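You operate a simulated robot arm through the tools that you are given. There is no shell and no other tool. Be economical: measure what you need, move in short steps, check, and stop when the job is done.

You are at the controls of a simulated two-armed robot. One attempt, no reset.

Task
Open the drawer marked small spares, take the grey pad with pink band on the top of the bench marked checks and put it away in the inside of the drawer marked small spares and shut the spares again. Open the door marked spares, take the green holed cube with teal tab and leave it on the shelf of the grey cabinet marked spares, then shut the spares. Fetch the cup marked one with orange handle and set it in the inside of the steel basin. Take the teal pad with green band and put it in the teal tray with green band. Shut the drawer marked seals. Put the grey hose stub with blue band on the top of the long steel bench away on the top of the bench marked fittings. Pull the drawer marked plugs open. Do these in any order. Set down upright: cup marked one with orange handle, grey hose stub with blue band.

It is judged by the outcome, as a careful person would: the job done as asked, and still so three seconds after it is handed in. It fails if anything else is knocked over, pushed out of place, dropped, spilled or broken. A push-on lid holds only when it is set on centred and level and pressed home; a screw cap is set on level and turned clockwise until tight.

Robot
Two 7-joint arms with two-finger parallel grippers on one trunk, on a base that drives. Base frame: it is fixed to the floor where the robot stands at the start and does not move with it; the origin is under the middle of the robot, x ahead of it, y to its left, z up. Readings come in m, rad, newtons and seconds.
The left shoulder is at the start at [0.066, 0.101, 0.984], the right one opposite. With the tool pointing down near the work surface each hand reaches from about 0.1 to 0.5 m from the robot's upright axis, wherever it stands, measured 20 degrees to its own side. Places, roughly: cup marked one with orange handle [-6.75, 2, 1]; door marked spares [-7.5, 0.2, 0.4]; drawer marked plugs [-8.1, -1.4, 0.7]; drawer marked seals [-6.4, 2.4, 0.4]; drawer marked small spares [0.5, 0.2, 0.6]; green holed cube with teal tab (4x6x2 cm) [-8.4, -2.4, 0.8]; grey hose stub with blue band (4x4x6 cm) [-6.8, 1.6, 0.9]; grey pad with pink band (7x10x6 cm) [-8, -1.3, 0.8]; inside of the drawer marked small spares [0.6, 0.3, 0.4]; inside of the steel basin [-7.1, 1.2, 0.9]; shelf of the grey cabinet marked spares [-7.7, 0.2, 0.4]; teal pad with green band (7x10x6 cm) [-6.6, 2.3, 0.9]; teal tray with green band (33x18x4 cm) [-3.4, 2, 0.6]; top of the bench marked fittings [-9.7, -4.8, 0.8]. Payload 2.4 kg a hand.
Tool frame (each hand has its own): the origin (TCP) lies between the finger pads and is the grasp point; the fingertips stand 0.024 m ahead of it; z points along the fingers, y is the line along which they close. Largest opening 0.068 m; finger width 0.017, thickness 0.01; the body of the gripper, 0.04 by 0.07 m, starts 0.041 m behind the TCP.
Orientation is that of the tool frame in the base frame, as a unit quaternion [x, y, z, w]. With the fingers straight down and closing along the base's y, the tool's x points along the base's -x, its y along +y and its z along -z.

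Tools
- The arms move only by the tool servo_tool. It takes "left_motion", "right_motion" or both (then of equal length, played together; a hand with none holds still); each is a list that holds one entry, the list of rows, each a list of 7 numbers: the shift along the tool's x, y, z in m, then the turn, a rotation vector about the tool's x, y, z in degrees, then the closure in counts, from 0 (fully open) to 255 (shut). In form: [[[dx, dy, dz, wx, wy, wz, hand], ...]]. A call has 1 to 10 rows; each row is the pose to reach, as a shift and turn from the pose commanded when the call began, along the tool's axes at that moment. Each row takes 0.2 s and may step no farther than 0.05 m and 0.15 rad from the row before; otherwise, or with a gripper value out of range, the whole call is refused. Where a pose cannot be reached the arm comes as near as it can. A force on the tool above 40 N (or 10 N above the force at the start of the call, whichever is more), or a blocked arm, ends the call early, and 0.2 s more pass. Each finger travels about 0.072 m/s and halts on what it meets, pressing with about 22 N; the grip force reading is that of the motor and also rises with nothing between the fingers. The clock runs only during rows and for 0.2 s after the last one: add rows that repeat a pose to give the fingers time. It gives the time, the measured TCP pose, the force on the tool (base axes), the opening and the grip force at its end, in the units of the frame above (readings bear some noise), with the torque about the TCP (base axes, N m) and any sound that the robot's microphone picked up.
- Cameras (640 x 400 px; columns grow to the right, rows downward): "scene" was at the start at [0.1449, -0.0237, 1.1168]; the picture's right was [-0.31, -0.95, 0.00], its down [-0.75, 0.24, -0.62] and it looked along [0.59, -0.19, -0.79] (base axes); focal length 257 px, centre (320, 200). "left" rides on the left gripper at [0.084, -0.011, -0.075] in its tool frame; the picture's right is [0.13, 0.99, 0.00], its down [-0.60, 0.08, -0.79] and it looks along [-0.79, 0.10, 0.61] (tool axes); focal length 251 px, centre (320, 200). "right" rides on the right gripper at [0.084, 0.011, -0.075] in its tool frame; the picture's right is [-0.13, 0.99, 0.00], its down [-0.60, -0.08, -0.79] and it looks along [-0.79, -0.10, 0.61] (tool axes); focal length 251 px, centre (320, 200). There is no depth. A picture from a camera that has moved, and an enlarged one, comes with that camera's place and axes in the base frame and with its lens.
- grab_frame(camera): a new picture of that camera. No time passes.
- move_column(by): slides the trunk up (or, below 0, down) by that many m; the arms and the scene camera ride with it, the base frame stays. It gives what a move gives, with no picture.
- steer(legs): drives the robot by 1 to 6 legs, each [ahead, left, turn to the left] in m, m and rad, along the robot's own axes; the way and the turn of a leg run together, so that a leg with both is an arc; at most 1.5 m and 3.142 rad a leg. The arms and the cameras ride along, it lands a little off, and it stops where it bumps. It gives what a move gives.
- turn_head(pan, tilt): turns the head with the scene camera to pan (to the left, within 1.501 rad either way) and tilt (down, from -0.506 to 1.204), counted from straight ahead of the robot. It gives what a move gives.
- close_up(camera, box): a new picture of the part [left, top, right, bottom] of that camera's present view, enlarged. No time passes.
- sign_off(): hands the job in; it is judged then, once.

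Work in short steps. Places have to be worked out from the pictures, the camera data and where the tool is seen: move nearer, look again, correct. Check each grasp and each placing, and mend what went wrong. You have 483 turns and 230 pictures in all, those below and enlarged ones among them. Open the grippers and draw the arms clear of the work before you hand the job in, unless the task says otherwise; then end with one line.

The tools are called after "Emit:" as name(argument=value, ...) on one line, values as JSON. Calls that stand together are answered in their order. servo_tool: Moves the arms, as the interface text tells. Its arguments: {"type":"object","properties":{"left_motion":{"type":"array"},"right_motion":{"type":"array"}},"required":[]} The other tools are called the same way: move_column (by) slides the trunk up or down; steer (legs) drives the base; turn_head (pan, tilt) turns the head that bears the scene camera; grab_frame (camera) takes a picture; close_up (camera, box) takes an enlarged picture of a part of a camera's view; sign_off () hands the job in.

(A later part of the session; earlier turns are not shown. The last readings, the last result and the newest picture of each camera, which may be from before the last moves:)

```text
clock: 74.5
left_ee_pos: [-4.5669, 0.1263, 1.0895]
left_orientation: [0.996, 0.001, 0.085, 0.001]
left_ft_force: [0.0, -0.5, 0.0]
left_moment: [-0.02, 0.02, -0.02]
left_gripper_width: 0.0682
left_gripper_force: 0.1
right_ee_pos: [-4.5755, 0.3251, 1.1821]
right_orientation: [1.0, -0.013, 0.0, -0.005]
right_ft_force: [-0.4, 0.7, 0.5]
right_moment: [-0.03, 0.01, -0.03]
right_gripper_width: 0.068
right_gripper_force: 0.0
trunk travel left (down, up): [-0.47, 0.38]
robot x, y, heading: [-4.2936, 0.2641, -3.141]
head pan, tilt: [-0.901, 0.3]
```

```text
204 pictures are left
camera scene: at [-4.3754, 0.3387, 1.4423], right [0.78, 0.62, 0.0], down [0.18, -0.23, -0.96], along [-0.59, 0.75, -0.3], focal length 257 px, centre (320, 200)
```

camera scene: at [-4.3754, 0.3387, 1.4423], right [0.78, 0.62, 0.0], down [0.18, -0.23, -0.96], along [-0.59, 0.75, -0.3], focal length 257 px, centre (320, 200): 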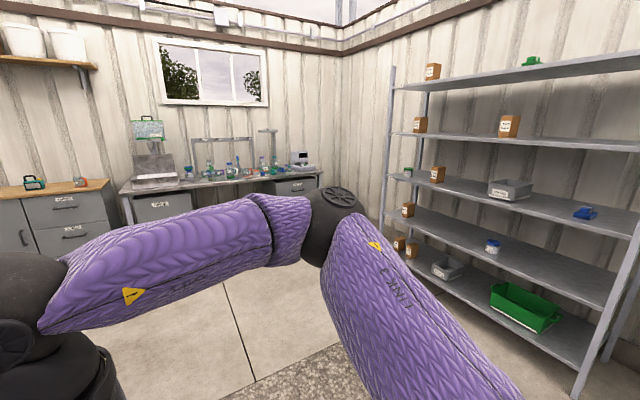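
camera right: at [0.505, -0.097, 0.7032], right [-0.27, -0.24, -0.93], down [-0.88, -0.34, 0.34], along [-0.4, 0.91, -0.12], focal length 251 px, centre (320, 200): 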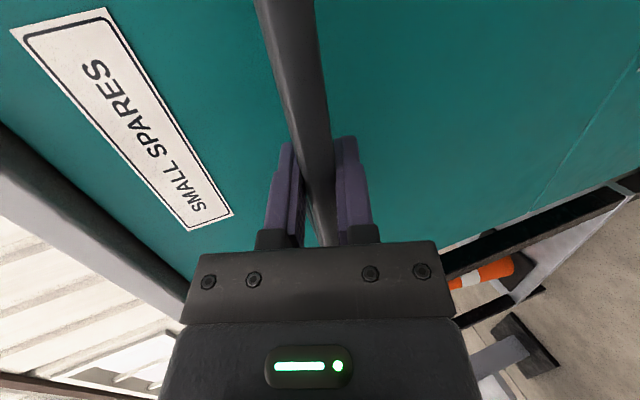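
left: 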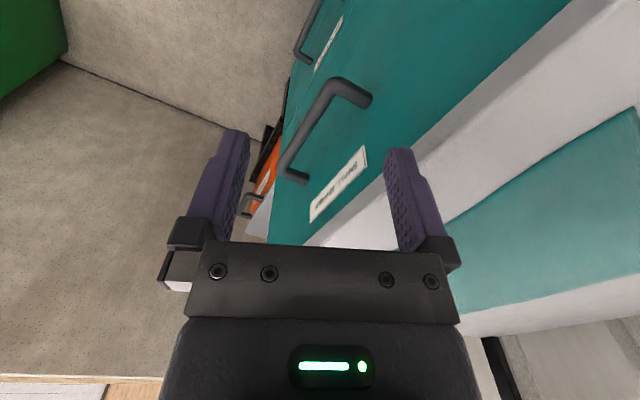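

The long steel bench with items is ahead-right. I drive to stand ~1 m in front of it, facing it squarely (heading ≈2.747).

Emit:
steer(legs=[[0.85, -0.53, 0], [0.8, -0.5, -0.394]])

Emit:
turn_head(pan=0.0, tilt=0.5)

Emit:
grab_frame(camera="scene")

```text
clock: 84.3
left_ee_pos: [-6.1501, 1.3801, 1.0906]
left_orientation: [0.98, -0.178, 0.085, 0.015]
left_ft_force: [-0.7, 0.2, -0.3]
left_moment: [0.01, 0.02, 0.03]
left_gripper_width: 0.0681
left_gripper_force: 0.1
right_ee_pos: [-6.089, 1.5678, 1.181]
right_orientation: [0.981, -0.192, 0.001, -0.006]
right_ft_force: [0.1, -0.5, -0.3]
right_moment: [0.04, 0.0, -0.01]
right_gripper_width: 0.0678
right_gripper_force: 0.0
trunk travel left (down, up): [-0.47, 0.38]
robot x, y, heading: [-5.8472, 1.4166, 2.782]
head pan, tilt: [-0.901, 0.3]
```

```text
clock: 85.5
left_ee_pos: [-6.1504, 1.38, 1.0904]
left_orientation: [0.98, -0.178, 0.084, 0.015]
left_ft_force: [0.4, 0.9, 0.1]
left_moment: [-0.04, 0.0, -0.03]
left_gripper_width: 0.0679
left_gripper_force: 0.1
right_ee_pos: [-6.0883, 1.5675, 1.1815]
right_orientation: [0.982, -0.191, 0.001, -0.006]
right_ft_force: [-0.6, 0.3, 0.1]
right_moment: [0.01, 0.01, -0.06]
right_gripper_width: 0.0682
right_gripper_force: 0.0
trunk travel left (down, up): [-0.47, 0.38]
robot x, y, heading: [-5.8458, 1.4133, 2.781]
head pan, tilt: [0.0, 0.499]
```

```text
203 pictures are left
camera scene: at [-5.9527, 1.4548, 1.4239], right [0.35, 0.94, 0.0], down [0.45, -0.17, -0.88], along [-0.82, 0.31, -0.48], focal length 257 px, centre (320, 200)
```

scene: 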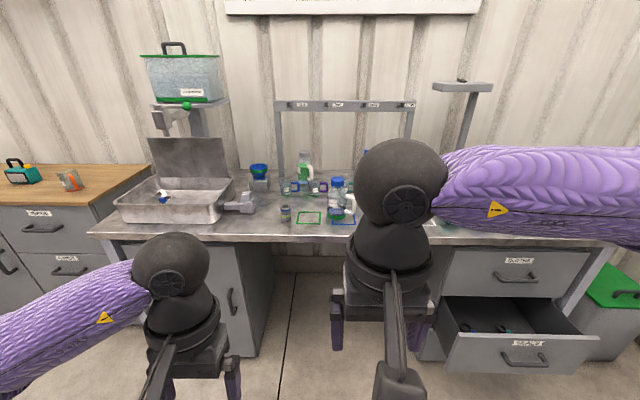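

Basin, rack, and an open drawer visible. Zoom on the bench objects; then pan right.

Emit:
close_up(camera="scene", box=[230, 90, 440, 240])

Emit:
turn_head(pan=-0.75, tilt=0.5)

Emit:
grab_frame(camera="scene")

```text
2.67 times, centred on (335, 165) of scene
camera zoom: at [-5.9527, 1.4548, 1.4239], right [0.35, 0.94, 0.0], down [0.45, -0.17, -0.88], along [-0.82, 0.31, -0.48], focal length 686 px, centre (280, 293)
```

zoom: 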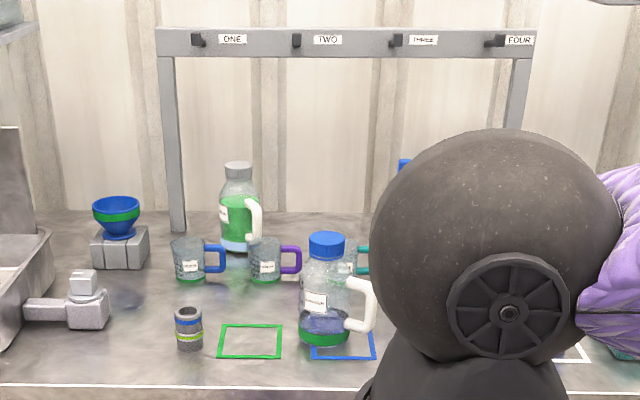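

```text
clock: 86.6
left_ee_pos: [-6.1505, 1.3795, 1.0898]
left_orientation: [0.98, -0.178, 0.083, 0.015]
left_ft_force: [-0.1, -0.6, 0.1]
left_moment: [-0.01, -0.02, -0.01]
left_gripper_width: 0.0681
left_gripper_force: 0.0
right_ee_pos: [-6.0883, 1.5685, 1.1818]
right_orientation: [0.981, -0.192, 0.001, -0.007]
right_ft_force: [0.3, -0.5, 0.3]
right_moment: [0.01, 0.0, 0.02]
right_gripper_width: 0.068
right_gripper_force: 0.1
trunk travel left (down, up): [-0.47, 0.38]
robot x, y, heading: [-5.8447, 1.4145, 2.784]
head pan, tilt: [-0.75, 0.499]
```

```text
201 pictures are left
camera scene: at [-5.908, 1.5041, 1.4239], right [0.9, 0.44, 0.0], down [0.21, -0.43, -0.88], along [-0.39, 0.79, -0.48], focal length 257 px, centre (320, 200)
```

scene: 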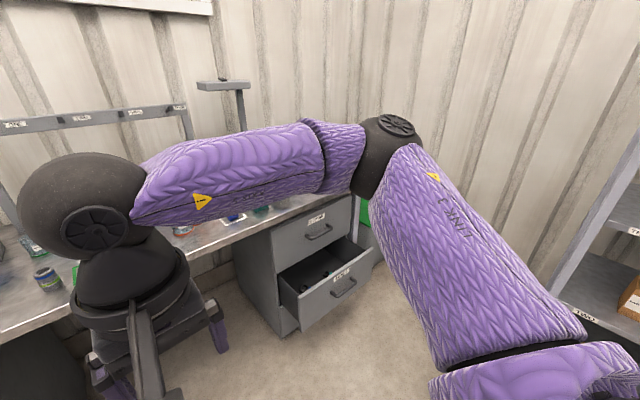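

The hose stub is at about (-6.79,1.63). The right arm hides the cup; move it to the right and raise it.

Emit:
servo_tool(right_motion=[[[0, -0.05, 0, 0, 0, 0, 0], [0.0, -0.1, 0, 0, 0, 0, 0], [0.0, -0.15, 0, 0, 0, 0, 0], [0.0, -0.2, 0, 0, 0, 0, 0], [0.0, -0.25, 0, 0, 0, 0, 0]]])

Emit:
turn_head(pan=-0.1, tilt=0.5)

Emit:
grab_frame(camera="scene")

```text
clock: 87.8
left_ee_pos: [-6.1493, 1.3802, 1.0902]
left_orientation: [0.98, -0.178, 0.085, 0.015]
left_ft_force: [0.0, 0.4, -0.3]
left_moment: [0.0, 0.0, 0.01]
left_gripper_width: 0.0681
left_gripper_force: 0.1
right_ee_pos: [-5.9949, 1.7984, 1.1832]
right_orientation: [0.981, -0.192, 0.002, -0.006]
right_ft_force: [-0.3, 0.7, -0.1]
right_moment: [-0.01, 0.01, -0.02]
right_gripper_width: 0.0681
right_gripper_force: 0.1
trunk travel left (down, up): [-0.47, 0.38]
robot x, y, heading: [-5.8458, 1.4117, 2.784]
head pan, tilt: [-0.75, 0.499]
```

```text
clock: 88.8
left_ee_pos: [-6.1502, 1.3804, 1.0901]
left_orientation: [0.98, -0.179, 0.084, 0.016]
left_ft_force: [-1.0, 0.5, 0.3]
left_moment: [0.02, 0.01, -0.03]
left_gripper_width: 0.0682
left_gripper_force: 0.0
right_ee_pos: [-5.9956, 1.7966, 1.184]
right_orientation: [0.981, -0.192, 0.001, -0.006]
right_ft_force: [-0.1, 0.0, -0.2]
right_moment: [0.02, -0.02, -0.01]
right_gripper_width: 0.0682
right_gripper_force: 0.0
trunk travel left (down, up): [-0.47, 0.38]
robot x, y, heading: [-5.8512, 1.4208, 2.784]
head pan, tilt: [-0.099, 0.499]
```

```text
200 pictures are left
camera scene: at [-5.9489, 1.4632, 1.4239], right [0.45, 0.9, 0.0], down [0.43, -0.21, -0.88], along [-0.79, 0.39, -0.48], focal length 257 px, centre (320, 200)
```

scene: 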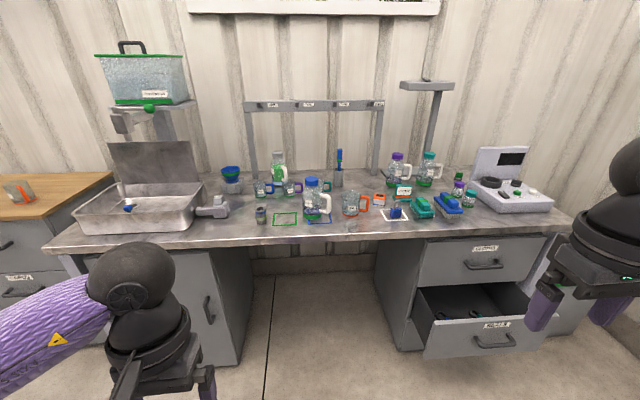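

Emit:
close_up(camera="scene", box=[330, 140, 490, 240])

Emit:
close_up(camera="scene", box=[200, 140, 360, 240])

Emit:
close_up(camera="scene", box=[390, 230, 570, 360])

```text
4.00 times, centred on (410, 190) of scene
camera zoom: at [-5.9489, 1.4632, 1.4239], right [0.45, 0.9, 0.0], down [0.43, -0.21, -0.88], along [-0.79, 0.39, -0.48], focal length 1030 px, centre (-40, 240)
```

zoom: 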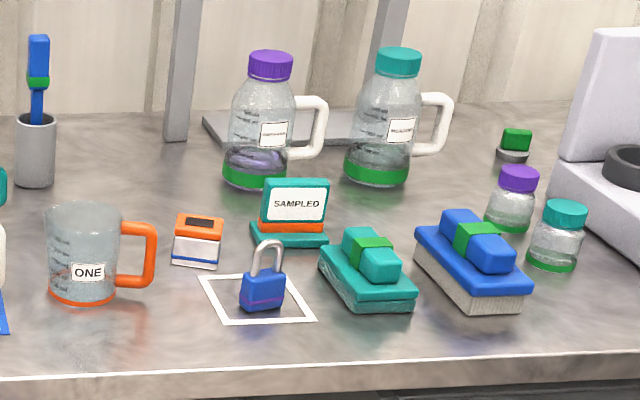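

```text
4.00 times, centred on (280, 190) of scene
camera zoom: at [-5.9489, 1.4632, 1.4239], right [0.45, 0.9, 0.0], down [0.43, -0.21, -0.88], along [-0.79, 0.39, -0.48], focal length 1030 px, centre (480, 240)
```

zoom: 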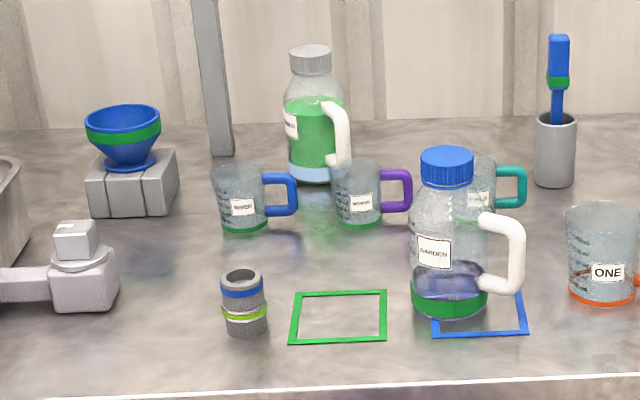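

```text
3.08 times, centred on (480, 295) of scene
camera zoom: at [-5.9489, 1.4632, 1.4239], right [0.45, 0.9, 0.0], down [0.43, -0.21, -0.88], along [-0.79, 0.39, -0.48], focal length 792 px, centre (-172, -92)
```

zoom: 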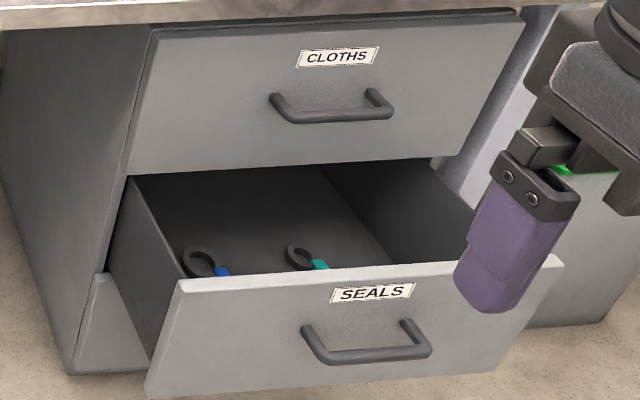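

Everything is legible: cup ONE (orange handle), teal pad with green band, grey stub with blue band, SEALS drawer open ~0.13 m. I start with shutting SEALS: move right and nearer so the right hand is in front of it.

Emit:
steer(legs=[[0.15, -0.62, -0.035]])

Emit:
move_column(by=-0.46)

Emit:
turn_head(pan=-0.3, tilt=0.8)

Emit:
grab_frame(camera="scene")

```text
clock: 92.3
left_ee_pos: [-6.0582, 2.022, 1.0894]
left_orientation: [0.976, -0.198, 0.085, 0.017]
left_ft_force: [0.0, 0.3, 0.3]
left_moment: [0.01, 0.0, -0.03]
left_gripper_width: 0.068
left_gripper_force: 0.1
right_ee_pos: [-5.8862, 2.4328, 1.1835]
right_orientation: [0.977, -0.212, 0.002, -0.006]
right_ft_force: [-0.2, -0.3, 0.0]
right_moment: [0.01, 0.0, 0.02]
right_gripper_width: 0.068
right_gripper_force: 0.0
trunk travel left (down, up): [-0.47, 0.38]
robot x, y, heading: [-5.7508, 2.0454, 2.737]
head pan, tilt: [-0.099, 0.499]
```

```text
refused: -0.46 is not a number from -0.4 to 0.4
```

```text
clock: 93.1
left_ee_pos: [-6.0585, 2.0234, 1.0894]
left_orientation: [0.976, -0.199, 0.083, 0.017]
left_ft_force: [-0.1, -0.6, -0.1]
left_moment: [0.01, -0.03, 0.01]
left_gripper_width: 0.0683
left_gripper_force: 0.0
right_ee_pos: [-5.8864, 2.4329, 1.1837]
right_orientation: [0.977, -0.212, 0.001, -0.006]
right_ft_force: [-0.3, 0.1, 0.5]
right_moment: [-0.02, 0.01, -0.02]
right_gripper_width: 0.0681
right_gripper_force: 0.0
trunk travel left (down, up): [-0.47, 0.38]
robot x, y, heading: [-5.7515, 2.0439, 2.74]
head pan, tilt: [-0.3, 0.799]
```

```text
196 pictures are left
camera scene: at [-5.8354, 2.1052, 1.398], right [0.65, 0.76, 0.0], down [0.55, -0.46, -0.7], along [-0.53, 0.45, -0.72], focal length 257 px, centre (320, 200)
```

scene: 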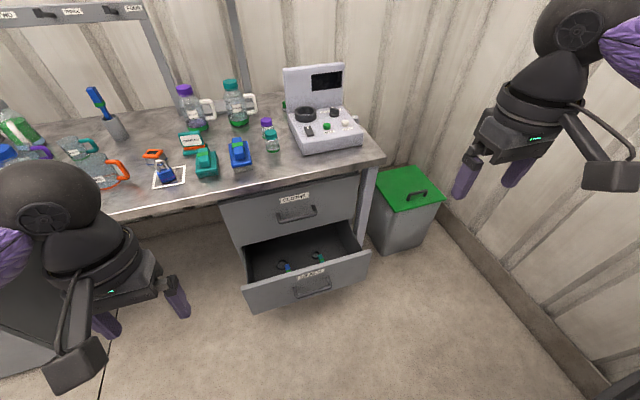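

Drawer handle triangulates to (-6.20,2.375,0.44). Lower the trunk 0.4, then bring the closed right hand to its lateral position just in front of the drawer face.

Emit:
move_column(by=-0.4)

Emit:
servo_tool(right_motion=[[[0, 0.04, 0.02, 0, 0, 0, 255], [0, 0.08, 0.06, 0, 0, 0, 255], [0, 0.12, 0.1, 0, 0, 0, 255], [0, 0.16, 0.14, 0, 0, 0, 255], [0, 0.175, 0.18, 0, 0, 0, 255], [0, 0.175, 0.22, 0, 0, 0, 255], [0, 0.175, 0.26, 0, 0, 0, 255], [0, 0.175, 0.28, 0, 0, 0, 255]]])

Emit:
grab_frame(camera="scene")

```text
clock: 97.0
left_ee_pos: [-6.0593, 2.0221, 0.6901]
left_orientation: [0.976, -0.199, 0.083, 0.017]
left_ft_force: [0.1, 0.5, -0.3]
left_moment: [-0.01, -0.01, 0.02]
left_gripper_width: 0.0679
left_gripper_force: 0.1
right_ee_pos: [-5.8998, 2.438, 0.7663]
right_orientation: [0.977, -0.211, 0.043, 0.002]
right_ft_force: [-0.2, -0.5, 0.1]
right_moment: [0.01, 0.02, 0.0]
right_gripper_width: 0.068
right_gripper_force: 0.0
trunk travel left (down, up): [-0.07, 0.78]
robot x, y, heading: [-5.7555, 2.0479, 2.737]
head pan, tilt: [-0.3, 0.799]
```

```text
refused: row 2 steps farther than a row can; nothing moved
```

```text
195 pictures are left
camera scene: at [-5.918, 2.1404, 0.9911], right [0.65, 0.76, 0.0], down [0.55, -0.46, -0.7], along [-0.53, 0.45, -0.72], focal length 257 px, centre (320, 200)
```

scene: 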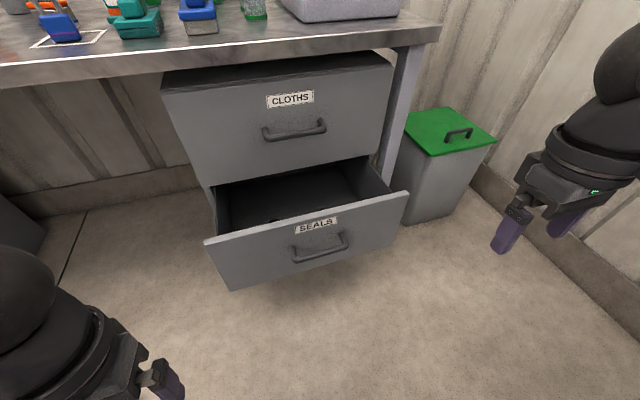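

Front's top edge is z≈0.50, bar at 0.437. I'll bring the hand down with closed fingers to z≈0.45 to push on the bar.

Emit:
servo_tool(right_motion=[[[0, 0.029, 0.035, 0, 0, 0, 255], [0, 0.058, 0.07, 0, 0, 0, 255], [0, 0.087, 0.105, 0, 0, 0, 255], [0, 0.116, 0.14, 0, 0, 0, 255], [0, 0.145, 0.175, 0, 0, 0, 255], [0, 0.174, 0.21, 0, 0, 0, 255], [0, 0.174, 0.25, 0, 0, 0, 255], [0, 0.174, 0.29, 0, 0, 0, 255], [0, 0.174, 0.315, 0, 0, 0, 255]]])

Emit:
grab_frame(camera="scene")

```text
clock: 99.0
left_ee_pos: [-6.0584, 2.0211, 0.6896]
left_orientation: [0.976, -0.199, 0.084, 0.017]
left_ft_force: [0.6, 0.7, 0.3]
left_moment: [-0.02, -0.01, 0.01]
left_gripper_width: 0.0678
left_gripper_force: 0.1
right_ee_pos: [-5.9368, 2.2996, 0.4982]
right_orientation: [0.977, -0.211, 0.043, 0.002]
right_ft_force: [0.1, 0.1, 0.2]
right_moment: [0.03, 0.0, -0.03]
right_gripper_width: 0.0001
right_gripper_force: 22.4
right hand out of reach, approached as far as the arm can: row 7, 8, 9
trunk travel left (down, up): [-0.07, 0.78]
robot x, y, heading: [-5.7518, 2.046, 2.738]
head pan, tilt: [-0.3, 0.799]
```

```text
194 pictures are left
camera scene: at [-5.9181, 2.1403, 0.991], right [0.65, 0.76, 0.0], down [0.55, -0.46, -0.7], along [-0.53, 0.45, -0.72], focal length 257 px, centre (320, 200)
```

scene: 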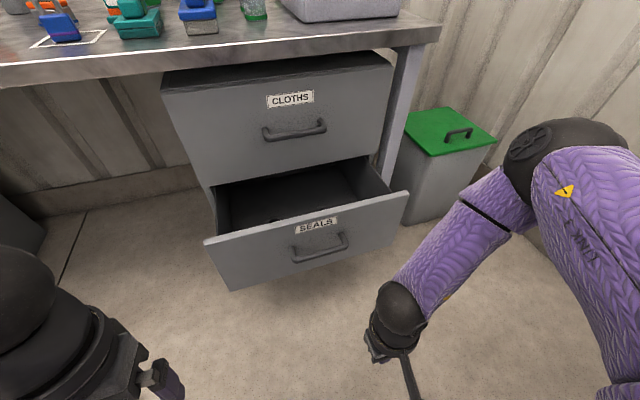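

Hand is at z 0.498; lower the trunk the last 6 cm.

Emit:
move_column(by=-0.06)

Emit:
grab_frame(camera="right")

```text
clock: 100.0
left_ee_pos: [-6.0594, 2.0235, 0.6294]
left_orientation: [0.976, -0.198, 0.088, 0.017]
left_ft_force: [0.8, 0.8, -0.4]
left_moment: [0.04, 0.0, 0.02]
left_gripper_width: 0.0682
left_gripper_force: 0.0
right_ee_pos: [-5.938, 2.3005, 0.4399]
right_orientation: [0.976, -0.213, 0.042, 0.002]
right_ft_force: [-0.6, 0.3, -0.3]
right_moment: [-0.01, 0.0, -0.01]
right_gripper_width: 0.0001
right_gripper_force: 21.8
trunk travel left (down, up): [-0.01, 0.84]
robot x, y, heading: [-5.7592, 2.0435, 2.736]
head pan, tilt: [-0.3, 0.799]
```

```text
193 pictures are left
camera right: at [-5.871, 2.2577, 0.5203], right [-0.53, -0.85, -0.03], down [-0.58, 0.34, 0.74], along [-0.62, 0.41, -0.67], focal length 251 px, centre (320, 200)
```

right: 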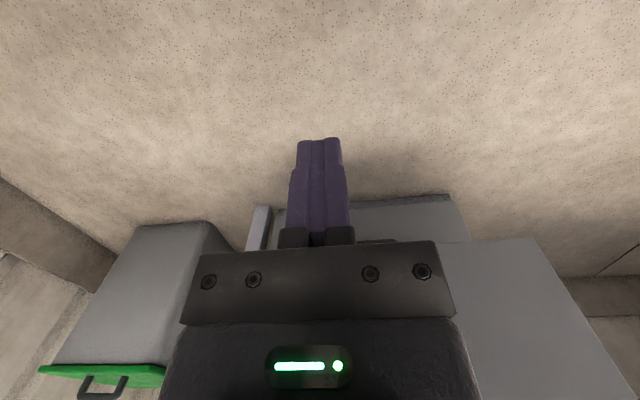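

Bar is 0.27 m ahead of the fingers. Drive ahead 0.24 m (slightly left) then push with the arm.

Emit:
steer(legs=[[0.24, 0.03, 0]])

Emit:
grab_frame(camera="scene")

```text
clock: 101.8
left_ee_pos: [-6.2912, 2.0911, 0.6304]
left_orientation: [0.976, -0.2, 0.087, 0.018]
left_ft_force: [-0.3, -0.3, 0.0]
left_moment: [0.01, -0.02, 0.0]
left_gripper_width: 0.0682
left_gripper_force: 0.0
right_ee_pos: [-6.1688, 2.3685, 0.4375]
right_orientation: [0.976, -0.213, 0.042, 0.003]
right_ft_force: [-0.4, 0.2, 0.2]
right_moment: [-0.01, 0.0, 0.03]
right_gripper_width: 0.0002
right_gripper_force: 22.2
trunk travel left (down, up): [-0.01, 0.84]
robot x, y, heading: [-5.9851, 2.1128, 2.738]
head pan, tilt: [-0.3, 0.799]
```

```text
192 pictures are left
camera scene: at [-6.1692, 2.2161, 0.9281], right [0.65, 0.76, 0.0], down [0.55, -0.47, -0.7], along [-0.53, 0.45, -0.72], focal length 257 px, centre (320, 200)
```

scene: 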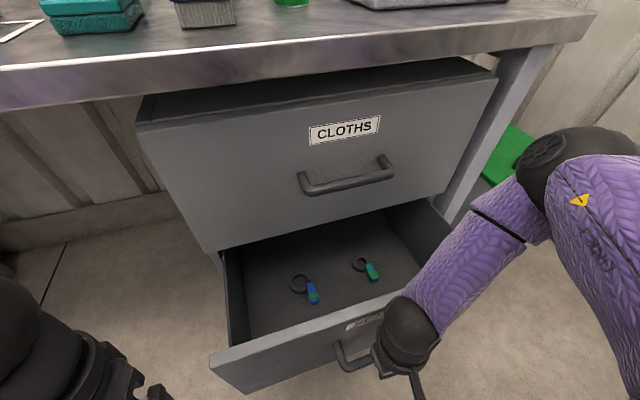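

Hand is right at the bar. Push forward with the arm (tool -x).

Emit:
servo_tool(right_motion=[[[-0.03, 0, 0, 0, 0, 0, 255], [-0.06, 0, 0, 0, 0, 0, 255], [-0.09, 0, 0, 0, 0, 0, 255], [-0.12, 0, 0, 0, 0, 0, 255], [-0.15, 0, 0, 0, 0, 0, 255], [-0.18, 0, 0, 0, 0, 0, 255], [-0.21, 0, 0, 0, 0, 0, 255]]])

Emit:
grab_frame(camera="scene")

```text
clock: 103.3
left_ee_pos: [-6.2908, 2.0905, 0.6289]
left_orientation: [0.976, -0.201, 0.087, 0.018]
left_ft_force: [-0.4, -0.1, 0.8]
left_moment: [0.0, -0.02, 0.05]
left_gripper_width: 0.0679
left_gripper_force: 0.1
right_ee_pos: [-6.3151, 2.4606, 0.4588]
right_orientation: [0.976, -0.213, 0.042, 0.002]
right_ft_force: [0.0, -0.6, -0.2]
right_moment: [0.02, 0.0, -0.02]
right_gripper_width: 0.0
right_gripper_force: 21.4
right hand out of reach, approached as far as the arm can: row 4, 5, 6, 7
trunk travel left (down, up): [-0.01, 0.84]
robot x, y, heading: [-5.9868, 2.1113, 2.734]
head pan, tilt: [-0.3, 0.799]
```

```text
191 pictures are left
camera scene: at [-6.1692, 2.2161, 0.9281], right [0.65, 0.76, 0.0], down [0.55, -0.47, -0.7], along [-0.53, 0.45, -0.72], focal length 257 px, centre (320, 200)
```

scene: 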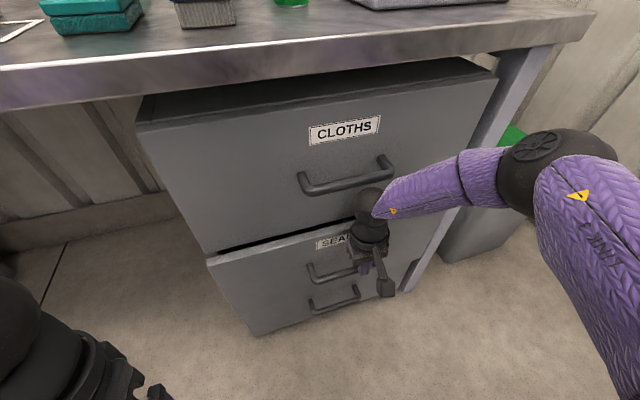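

Almost shut; the rest by driving the base forward a little.

Emit:
steer(legs=[[0.05, 0, 0]])

Emit:
grab_frame(camera="scene")

```text
clock: 104.3
left_ee_pos: [-6.3179, 2.1123, 0.6289]
left_orientation: [0.973, -0.211, 0.087, 0.019]
left_ft_force: [0.7, 0.6, -1.0]
left_moment: [0.06, 0.0, 0.02]
left_gripper_width: 0.0681
left_gripper_force: 0.0
right_ee_pos: [-6.3168, 2.47, 0.4453]
right_orientation: [0.975, -0.208, 0.07, 0.007]
right_ft_force: [0.3, -0.1, -0.3]
right_moment: [-0.03, 0.0, -0.01]
right_gripper_width: 0.0
right_gripper_force: 21.8
trunk travel left (down, up): [-0.01, 0.84]
robot x, y, heading: [-6.0092, 2.1252, 2.714]
head pan, tilt: [-0.3, 0.799]
stopped in leg 1: the robot was blocked; the commanded pose is now the measured one
```

```text
190 pictures are left
camera scene: at [-6.1935, 2.2345, 0.9283], right [0.66, 0.75, 0.0], down [0.54, -0.48, -0.7], along [-0.52, 0.46, -0.72], focal length 257 px, centre (320, 200)
```

scene: 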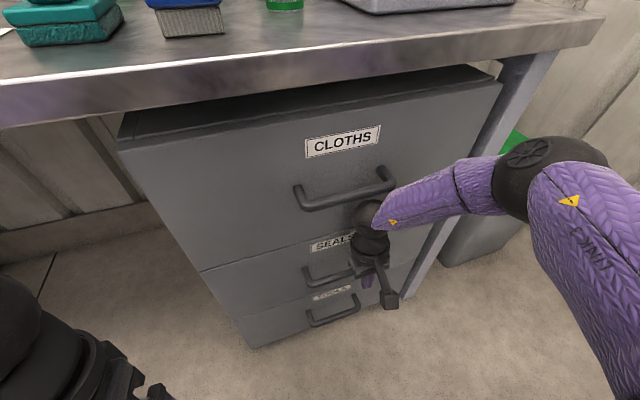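

Blocked: seems shut. Check closely.

Emit:
close_up(camera="scene", box=[190, 200, 440, 360])

```text
2.50 times, centred on (315, 280) of scene
camera zoom: at [-6.1935, 2.2345, 0.9283], right [0.66, 0.75, 0.0], down [0.54, -0.48, -0.7], along [-0.52, 0.46, -0.72], focal length 644 px, centre (332, 0)
```

zoom: 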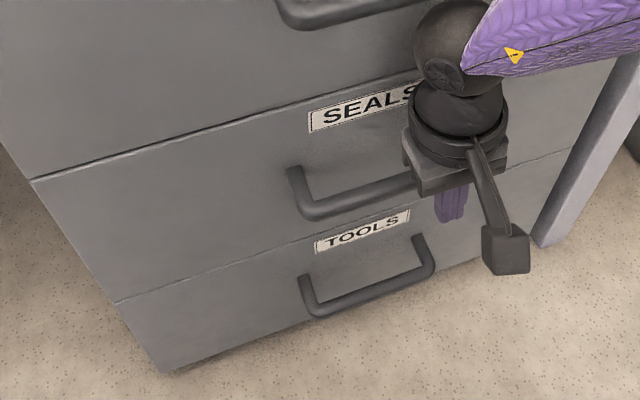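

SEALS is flush. Back off, raise the trunk and check once more.

Emit:
steer(legs=[[-0.3, 0.2, 0.03]])

Emit:
move_column(by=0.4)

Emit:
turn_head(pan=-0.3, tilt=0.7)

Emit:
grab_frame(camera="scene")

```text
clock: 106.6
left_ee_pos: [-6.1237, 1.8024, 0.6297]
left_orientation: [0.977, -0.195, 0.088, 0.017]
left_ft_force: [0.7, -1.1, -0.1]
left_moment: [0.0, -0.02, 0.0]
left_gripper_width: 0.0678
left_gripper_force: 0.0
right_ee_pos: [-6.1343, 2.1602, 0.447]
right_orientation: [0.979, -0.192, 0.069, 0.005]
right_ft_force: [0.3, -0.2, -0.6]
right_moment: [0.0, 0.01, -0.03]
right_gripper_width: 0.0001
right_gripper_force: 22.4
trunk travel left (down, up): [-0.01, 0.84]
robot x, y, heading: [-5.8169, 1.8288, 2.747]
head pan, tilt: [-0.3, 0.799]
```

```text
clock: 110.4
left_ee_pos: [-6.1243, 1.8025, 1.0292]
left_orientation: [0.977, -0.195, 0.088, 0.017]
left_ft_force: [0.2, 0.6, 0.2]
left_moment: [-0.03, 0.01, 0.02]
left_gripper_width: 0.0681
left_gripper_force: 0.0
right_ee_pos: [-6.1496, 2.1653, 0.9702]
right_orientation: [0.977, -0.193, -0.089, -0.027]
right_ft_force: [-0.6, 0.2, 0.0]
right_moment: [-0.01, -0.01, -0.01]
right_gripper_width: 0.0
right_gripper_force: 22.4
trunk travel left (down, up): [-0.41, 0.44]
robot x, y, heading: [-5.8173, 1.8269, 2.751]
head pan, tilt: [-0.3, 0.799]
```

```text
clock: 111.1
left_ee_pos: [-6.1234, 1.8027, 1.0289]
left_orientation: [0.977, -0.195, 0.086, 0.018]
left_ft_force: [0.4, 0.6, -1.1]
left_moment: [0.01, 0.01, -0.02]
left_gripper_width: 0.0676
left_gripper_force: 0.0
right_ee_pos: [-6.1518, 2.1676, 0.97]
right_orientation: [0.977, -0.193, -0.088, -0.028]
right_ft_force: [0.6, -0.9, -0.5]
right_moment: [-0.02, -0.03, -0.02]
right_gripper_width: 0.0
right_gripper_force: 22.4
trunk travel left (down, up): [-0.41, 0.44]
robot x, y, heading: [-5.8143, 1.8273, 2.748]
head pan, tilt: [-0.3, 0.7]
```

```text
188 pictures are left
camera scene: at [-5.909, 1.8915, 1.3458], right [0.64, 0.77, 0.0], down [0.5, -0.41, -0.76], along [-0.59, 0.49, -0.64], focal length 257 px, centre (320, 200)
```

scene: 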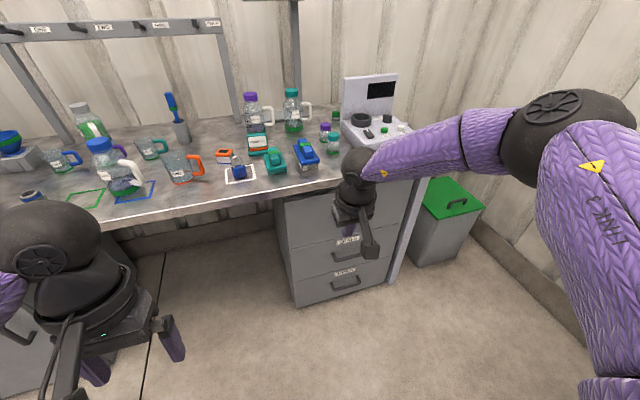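

SEALS is shut. Next the cup: level the right hand and zoom in on the cup to locate it.

Emit:
servo_tool(right_motion=[[[0, 0, -0.03, 0, 5, 0, 128], [0, 0, -0.06, 0, 10.5, 0, 128], [0, 0, -0.09, 0, 10.5, 0, 128], [0, 0, -0.12, 0, 10.5, 0, 128]]])

Emit:
close_up(camera="scene", box=[80, 110, 240, 210])

```text
clock: 112.1
left_ee_pos: [-6.1223, 1.802, 1.0274]
left_orientation: [0.977, -0.195, 0.088, 0.018]
left_ft_force: [0.7, -0.5, -0.4]
left_moment: [0.0, -0.05, 0.03]
left_gripper_width: 0.068
left_gripper_force: 0.0
right_ee_pos: [-6.1292, 2.1563, 1.0872]
right_orientation: [0.981, -0.195, 0.0, -0.011]
right_ft_force: [0.0, -0.3, -0.1]
right_moment: [0.0, -0.02, -0.01]
right_gripper_width: 0.034
right_gripper_force: 0.1
trunk travel left (down, up): [-0.41, 0.44]
robot x, y, heading: [-5.8191, 1.8253, 2.75]
head pan, tilt: [-0.3, 0.7]
```

```text
4.00 times, centred on (160, 160) of scene
camera zoom: at [-5.9088, 1.8914, 1.3459], right [0.64, 0.77, 0.0], down [0.49, -0.41, -0.76], along [-0.59, 0.49, -0.64], focal length 1030 px, centre (960, 360)
```

zoom: 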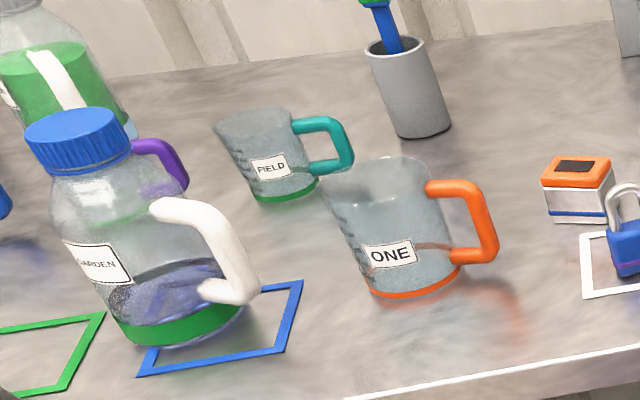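

Cup axis ≈(-6.72,1.99), bench top z≈0.862, rim z≈0.942, handle pointing right and slightly toward me. I'll pinch the near-left rim with a -50° rolled right hand. First raise the left hand out of the way and roll the right one, then drive closer.

Emit:
servo_tool(left_motion=[[[0.02, 0, -0.04, 0, 0, 0, 0], [0.04, 0, -0.08, 0, 0, 0, 0], [0.06, 0, -0.12, 0, 0, 0, 0], [0.08, 0, -0.16, 0, 0, 0, 0], [0.08, 0, -0.2, 0, 0, 0, 0], [0.08, 0, -0.2, 0, 0, 0, 0]]], right_motion=[[[0, 0, -0.01, 0, 0, -8.4, 128], [0, 0, -0.02, 0, 0, -16.8, 128], [0, 0, -0.03, 0, 0, -25.2, 128], [0, 0, -0.04, 0, 0, -33.6, 128], [0, 0, -0.05, 0, 0, -42, 128], [0, 0, -0.05, 0, 0, -50, 128]]])

Emit:
steer(legs=[[0, 0.34, 0], [0.38, 0, 0]])

Emit:
turn_head(pan=-0.2, tilt=0.8)

Emit:
grab_frame(camera="scene")

```text
clock: 113.5
left_ee_pos: [-6.0846, 1.7857, 1.2427]
left_orientation: [0.977, -0.195, 0.088, 0.018]
left_ft_force: [-0.7, 0.1, 0.5]
left_moment: [0.01, 0.02, -0.01]
left_gripper_width: 0.0682
left_gripper_force: 0.2
right_ee_pos: [-6.0889, 2.0911, 1.1322]
right_orientation: [0.971, 0.237, 0.004, -0.01]
right_ft_force: [-0.9, 0.3, 0.3]
right_moment: [-0.01, -0.02, -0.04]
right_gripper_width: 0.0341
right_gripper_force: 0.0
right hand out of reach, approached as far as the arm can: row 4, 5, 6
trunk travel left (down, up): [-0.41, 0.44]
robot x, y, heading: [-5.8148, 1.8252, 2.75]
head pan, tilt: [-0.3, 0.7]
```

```text
clock: 117.8
left_ee_pos: [-6.5695, 1.6091, 1.242]
left_orientation: [0.977, -0.193, 0.088, 0.018]
left_ft_force: [0.8, 0.0, 0.2]
left_moment: [0.01, -0.01, -0.02]
left_gripper_width: 0.0681
left_gripper_force: 0.1
right_ee_pos: [-6.5782, 1.9151, 1.1312]
right_orientation: [0.971, 0.238, 0.005, -0.01]
right_ft_force: [1.3, -0.2, -0.5]
right_moment: [-0.01, -0.05, 0.03]
right_gripper_width: 0.0337
right_gripper_force: 0.1
trunk travel left (down, up): [-0.41, 0.44]
robot x, y, heading: [-6.3053, 1.6547, 2.754]
head pan, tilt: [-0.3, 0.7]
```

```text
clock: 118.4
left_ee_pos: [-6.5695, 1.6086, 1.2429]
left_orientation: [0.977, -0.193, 0.087, 0.018]
left_ft_force: [0.5, 1.0, 0.1]
left_moment: [0.02, 0.0, 0.04]
left_gripper_width: 0.0681
left_gripper_force: 0.1
right_ee_pos: [-6.5788, 1.9157, 1.1321]
right_orientation: [0.971, 0.238, 0.004, -0.009]
right_ft_force: [-0.2, 0.3, 1.0]
right_moment: [-0.01, -0.02, -0.01]
right_gripper_width: 0.034
right_gripper_force: 0.1
trunk travel left (down, up): [-0.41, 0.44]
robot x, y, heading: [-6.3021, 1.6529, 2.76]
head pan, tilt: [-0.201, 0.799]
```

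```text
186 pictures are left
camera scene: at [-6.3971, 1.7073, 1.3377], right [0.56, 0.83, 0.0], down [0.6, -0.4, -0.7], along [-0.58, 0.39, -0.72], focal length 257 px, centre (320, 200)
```

scene: 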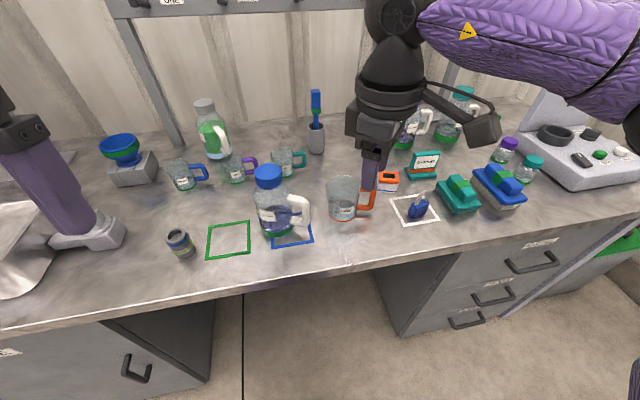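

Take a closer look at the cup rim.

Emit:
close_up(camera="scene", box=[290, 140, 410, 240])

Emit:
grab_frame(camera="right")

```text
4.00 times, centred on (350, 190) of scene
camera zoom: at [-6.3971, 1.7073, 1.3377], right [0.56, 0.83, 0.0], down [0.6, -0.4, -0.7], along [-0.58, 0.39, -0.72], focal length 1030 px, centre (200, 240)
```

zoom: 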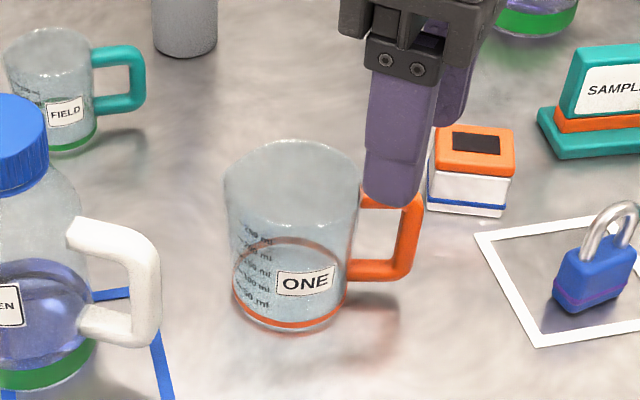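

```text
184 pictures are left
camera right: at [-6.4978, 1.9431, 1.2081], right [0.35, -0.94, -0.02], down [-0.57, -0.23, 0.79], along [-0.74, -0.26, -0.62], focal length 251 px, centre (320, 200)
```

right: 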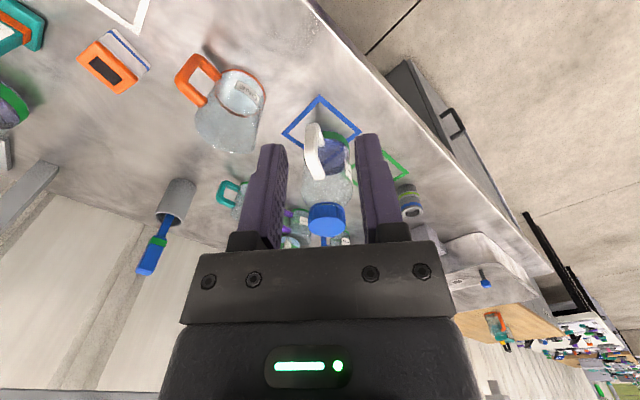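

Cup is empty; axis ≈(-6.714,1.987), rim z≈0.947. Move the right hand above the near-left rim.

Emit:
servo_tool(right_motion=[[[-0.03, -0.03, 0.01, 0, 0, 0, 128], [-0.06, -0.06, 0.03, 0, 0, 0, 128], [-0.089, -0.086, 0.05, 0, 0, 0, 128], [-0.089, -0.086, 0.09, 0, 0, 0, 128], [-0.089, -0.086, 0.12, 0, 0, 0, 128]]])

Emit:
close_up(camera="scene", box=[280, 120, 420, 240])

Emit:
grab_frame(camera="right")

```text
clock: 119.6
left_ee_pos: [-6.5707, 1.6096, 1.2432]
left_orientation: [0.977, -0.192, 0.088, 0.017]
left_ft_force: [-0.3, -0.8, -0.8]
left_moment: [0.02, 0.02, -0.03]
left_gripper_width: 0.0681
left_gripper_force: 0.1
right_ee_pos: [-6.6094, 1.8981, 1.038]
right_orientation: [0.971, 0.239, 0.005, -0.009]
right_ft_force: [-0.2, -0.4, 0.1]
right_moment: [-0.03, -0.03, -0.01]
right_gripper_width: 0.0338
right_gripper_force: 0.1
right hand out of reach, approached as far as the arm can: row 1, 2, 3, 4, 5
trunk travel left (down, up): [-0.41, 0.44]
robot x, y, heading: [-6.3044, 1.6515, 2.753]
head pan, tilt: [-0.201, 0.799]
```

```text
3.33 times, centred on (350, 180) of scene
camera zoom: at [-6.397, 1.7071, 1.3377], right [0.56, 0.83, 0.0], down [0.6, -0.4, -0.7], along [-0.58, 0.39, -0.72], focal length 858 px, centre (220, 267)
```

zoom: 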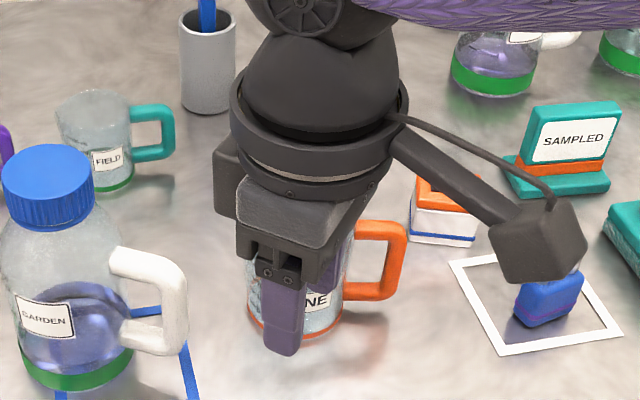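

```text
182 pictures are left
camera right: at [-6.5289, 1.9253, 1.1144], right [0.34, -0.94, -0.02], down [-0.57, -0.23, 0.79], along [-0.74, -0.26, -0.62], focal length 251 px, centre (320, 200)
```

right: 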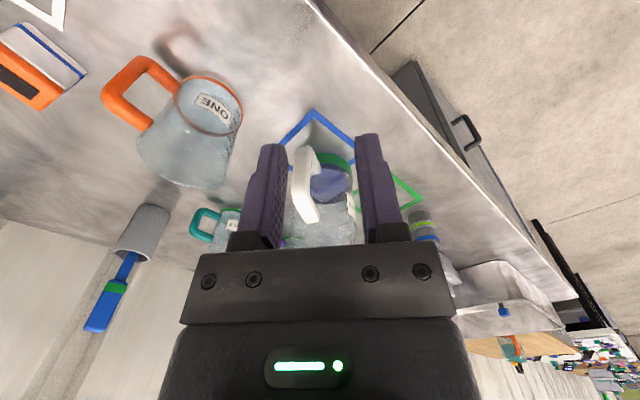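

The wrist is near its limit, so I'll use the base for the remaining approach: ahead 0.10, right 0.02.

Emit:
steer(legs=[[0.1, -0.02, 0]])

Emit:
close_up(camera="scene", box=[260, 180, 420, 320])

Emit:
grab_frame(camera="right")

```text
clock: 120.8
left_ee_pos: [-6.6547, 1.6664, 1.2418]
left_orientation: [0.977, -0.192, 0.088, 0.017]
left_ft_force: [-0.4, 0.2, 0.0]
left_moment: [-0.04, -0.03, -0.01]
left_gripper_width: 0.0677
left_gripper_force: 0.2
right_ee_pos: [-6.6952, 1.9551, 1.0388]
right_orientation: [0.971, 0.238, 0.004, -0.01]
right_ft_force: [-0.2, 0.6, -0.3]
right_moment: [-0.01, -0.02, -0.01]
right_gripper_width: 0.0337
right_gripper_force: 0.0
trunk travel left (down, up): [-0.41, 0.44]
robot x, y, heading: [-6.3864, 1.7073, 2.751]
head pan, tilt: [-0.201, 0.799]
```

```text
2.86 times, centred on (340, 250) of scene
camera zoom: at [-6.483, 1.7643, 1.3375], right [0.56, 0.83, 0.0], down [0.6, -0.4, -0.7], along [-0.58, 0.39, -0.72], focal length 735 px, centre (263, 57)
```

zoom: 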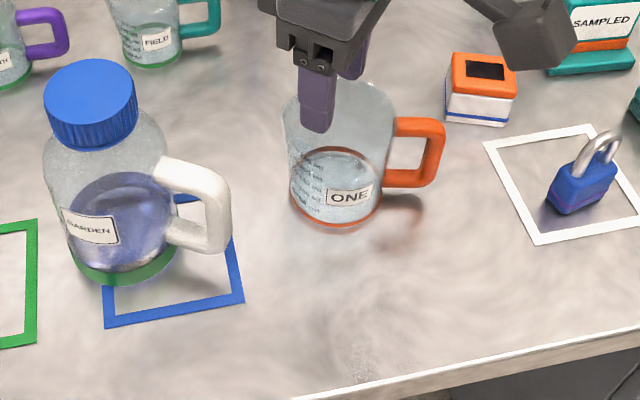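

```text
180 pictures are left
camera right: at [-6.6149, 1.9822, 1.1144], right [0.34, -0.94, -0.02], down [-0.57, -0.23, 0.79], along [-0.74, -0.26, -0.62], focal length 251 px, centre (320, 200)
```

right: 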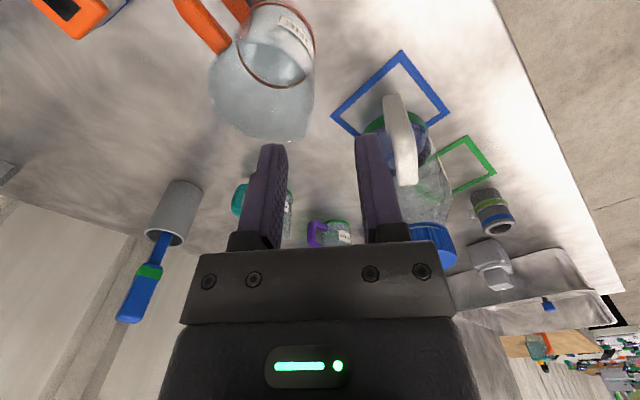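

Aligned within ~5 mm. Lower with the column in two steps.

Emit:
move_column(by=-0.065)

Emit:
grab_frame(camera="right")

Emit:
close_up(camera="scene", box=[260, 180, 420, 320])

```text
clock: 121.8
left_ee_pos: [-6.6553, 1.6669, 1.178]
left_orientation: [0.977, -0.193, 0.087, 0.017]
left_ft_force: [0.5, 0.7, -1.2]
left_moment: [0.01, -0.02, -0.02]
left_gripper_width: 0.068
left_gripper_force: 0.0
right_ee_pos: [-6.6939, 1.9544, 0.9737]
right_orientation: [0.971, 0.238, 0.005, -0.01]
right_ft_force: [0.2, -1.2, -0.7]
right_moment: [-0.01, 0.0, -0.01]
right_gripper_width: 0.034
right_gripper_force: 0.1
trunk travel left (down, up): [-0.345, 0.504]
robot x, y, heading: [-6.3872, 1.7094, 2.755]
head pan, tilt: [-0.201, 0.799]
```

```text
179 pictures are left
camera right: at [-6.614, 1.9817, 1.0498], right [0.34, -0.94, -0.02], down [-0.57, -0.23, 0.79], along [-0.74, -0.26, -0.62], focal length 251 px, centre (320, 200)
```

right: 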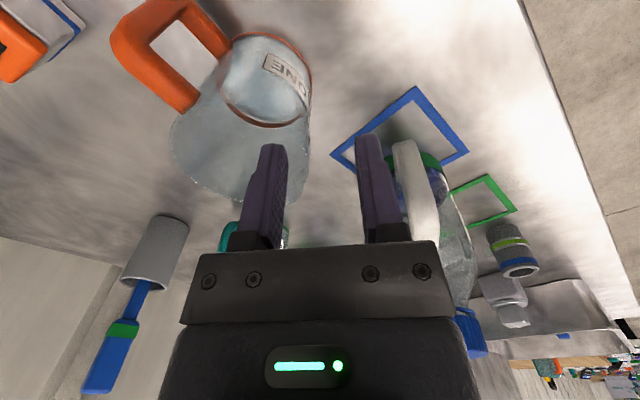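

```text
2.86 times, centred on (340, 250) of scene
camera zoom: at [-6.4912, 1.7674, 1.2722], right [0.56, 0.83, 0.0], down [0.6, -0.4, -0.7], along [-0.58, 0.39, -0.72], focal length 735 px, centre (263, 57)
```

zoom: 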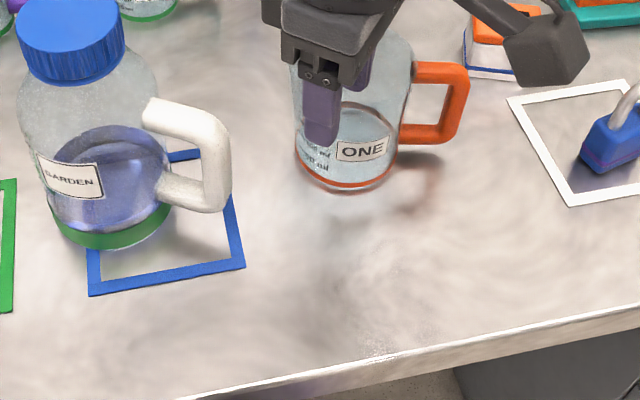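

The wall sits a bit toward the inner finger; shift 7 mm along -y, then continue lowering.

Emit:
servo_tool(right_motion=[[[0, -0.007, 0, 0, 0, 0, 128], [0, -0.007, 0, 0, 0, 0, 128]]])

Emit:
move_column(by=-0.045)

Emit:
grab_frame(camera="right")

```text
clock: 122.4
left_ee_pos: [-6.6546, 1.6665, 1.1761]
left_orientation: [0.977, -0.192, 0.087, 0.017]
left_ft_force: [0.1, -0.4, 0.0]
left_moment: [0.02, 0.02, 0.03]
left_gripper_width: 0.068
left_gripper_force: 0.1
right_ee_pos: [-6.6984, 1.9605, 0.9729]
right_orientation: [0.971, 0.238, 0.004, -0.01]
right_ft_force: [-0.6, 0.9, -0.3]
right_moment: [0.02, 0.0, -0.01]
right_gripper_width: 0.0339
right_gripper_force: 0.2
trunk travel left (down, up): [-0.345, 0.504]
robot x, y, heading: [-6.3881, 1.705, 2.755]
head pan, tilt: [-0.201, 0.799]
```

```text
clock: 123.3
left_ee_pos: [-6.6555, 1.666, 1.1317]
left_orientation: [0.978, -0.191, 0.087, 0.017]
left_ft_force: [0.9, 0.4, -0.3]
left_moment: [0.01, -0.04, -0.01]
left_gripper_width: 0.0681
left_gripper_force: 0.0
right_ee_pos: [-6.6974, 1.9609, 0.9284]
right_orientation: [0.971, 0.238, 0.004, -0.01]
right_ft_force: [0.0, -0.5, 0.4]
right_moment: [0.0, 0.0, -0.02]
right_gripper_width: 0.0339
right_gripper_force: 0.0
trunk travel left (down, up): [-0.3, 0.55]
robot x, y, heading: [-6.3872, 1.7111, 2.753]
head pan, tilt: [-0.201, 0.799]
```

```text
177 pictures are left
camera right: at [-6.6171, 1.9877, 1.0049], right [0.34, -0.94, -0.02], down [-0.57, -0.23, 0.79], along [-0.74, -0.26, -0.62], focal length 251 px, centre (320, 200)
```

right: 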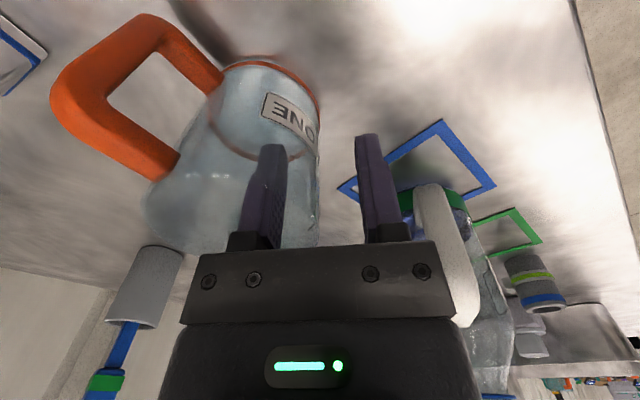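

Wall (column ≈318) is between the fingers. Close the grip.

Emit:
servo_tool(right_motion=[[[0, 0, 0, 0, 0, 0, 200], [0, 0, 0, 0, 0, 0, 255], [0, 0, 0, 0, 0, 0, 255], [0, 0, 0, 0, 0, 0, 255]]])

Emit:
grab_frame(camera="right")

```text
clock: 124.3
left_ee_pos: [-6.655, 1.6654, 1.1326]
left_orientation: [0.977, -0.192, 0.087, 0.017]
left_ft_force: [-0.2, 0.4, 0.0]
left_moment: [0.0, 0.0, 0.03]
left_gripper_width: 0.0679
left_gripper_force: 0.1
right_ee_pos: [-6.6974, 1.9593, 0.929]
right_orientation: [0.971, 0.238, 0.003, -0.011]
right_ft_force: [0.7, 0.5, 3.1]
right_moment: [0.16, -0.05, -0.02]
right_gripper_width: 0.002
right_gripper_force: 22.4
trunk travel left (down, up): [-0.3, 0.55]
robot x, y, heading: [-6.388, 1.7085, 2.753]
head pan, tilt: [-0.201, 0.799]
```

```text
176 pictures are left
camera right: at [-6.6172, 1.9876, 1.0049], right [0.34, -0.94, -0.02], down [-0.57, -0.23, 0.79], along [-0.74, -0.26, -0.62], focal length 251 px, centre (320, 200)
```

right: 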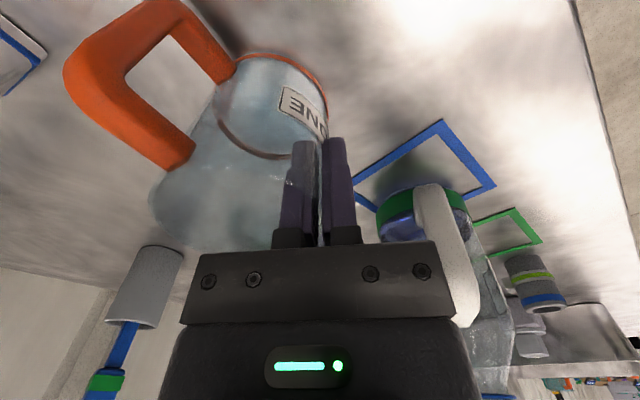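

Gripped the 2 mm wall. Lift with the column.

Emit:
move_column(by=0.04)

Emit:
grab_frame(camera="scene")

```text
clock: 125.1
left_ee_pos: [-6.6561, 1.6657, 1.1723]
left_orientation: [0.977, -0.192, 0.088, 0.017]
left_ft_force: [-0.8, -0.7, -0.1]
left_moment: [0.03, -0.01, -0.01]
left_gripper_width: 0.0683
left_gripper_force: 0.1
right_ee_pos: [-6.6972, 1.9604, 0.9685]
right_orientation: [0.971, 0.238, 0.004, -0.01]
right_ft_force: [-0.1, -0.3, -1.2]
right_moment: [-0.01, -0.02, -0.02]
right_gripper_width: 0.0024
right_gripper_force: 21.7
trunk travel left (down, up): [-0.34, 0.51]
robot x, y, heading: [-6.3894, 1.7086, 2.755]
head pan, tilt: [-0.201, 0.799]
```

```text
175 pictures are left
camera scene: at [-6.4925, 1.7679, 1.267], right [0.56, 0.83, 0.0], down [0.6, -0.4, -0.7], along [-0.58, 0.39, -0.72], focal length 257 px, centre (320, 200)
```

scene: 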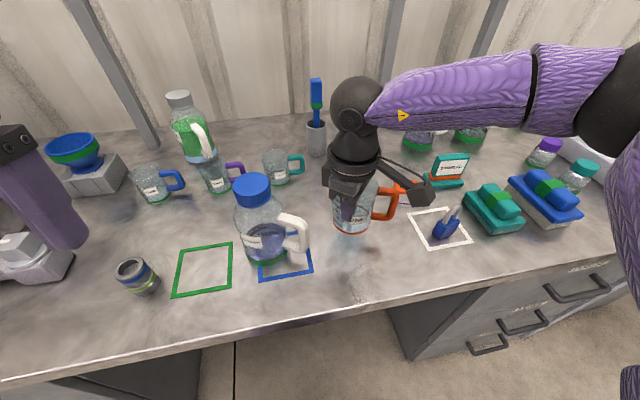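

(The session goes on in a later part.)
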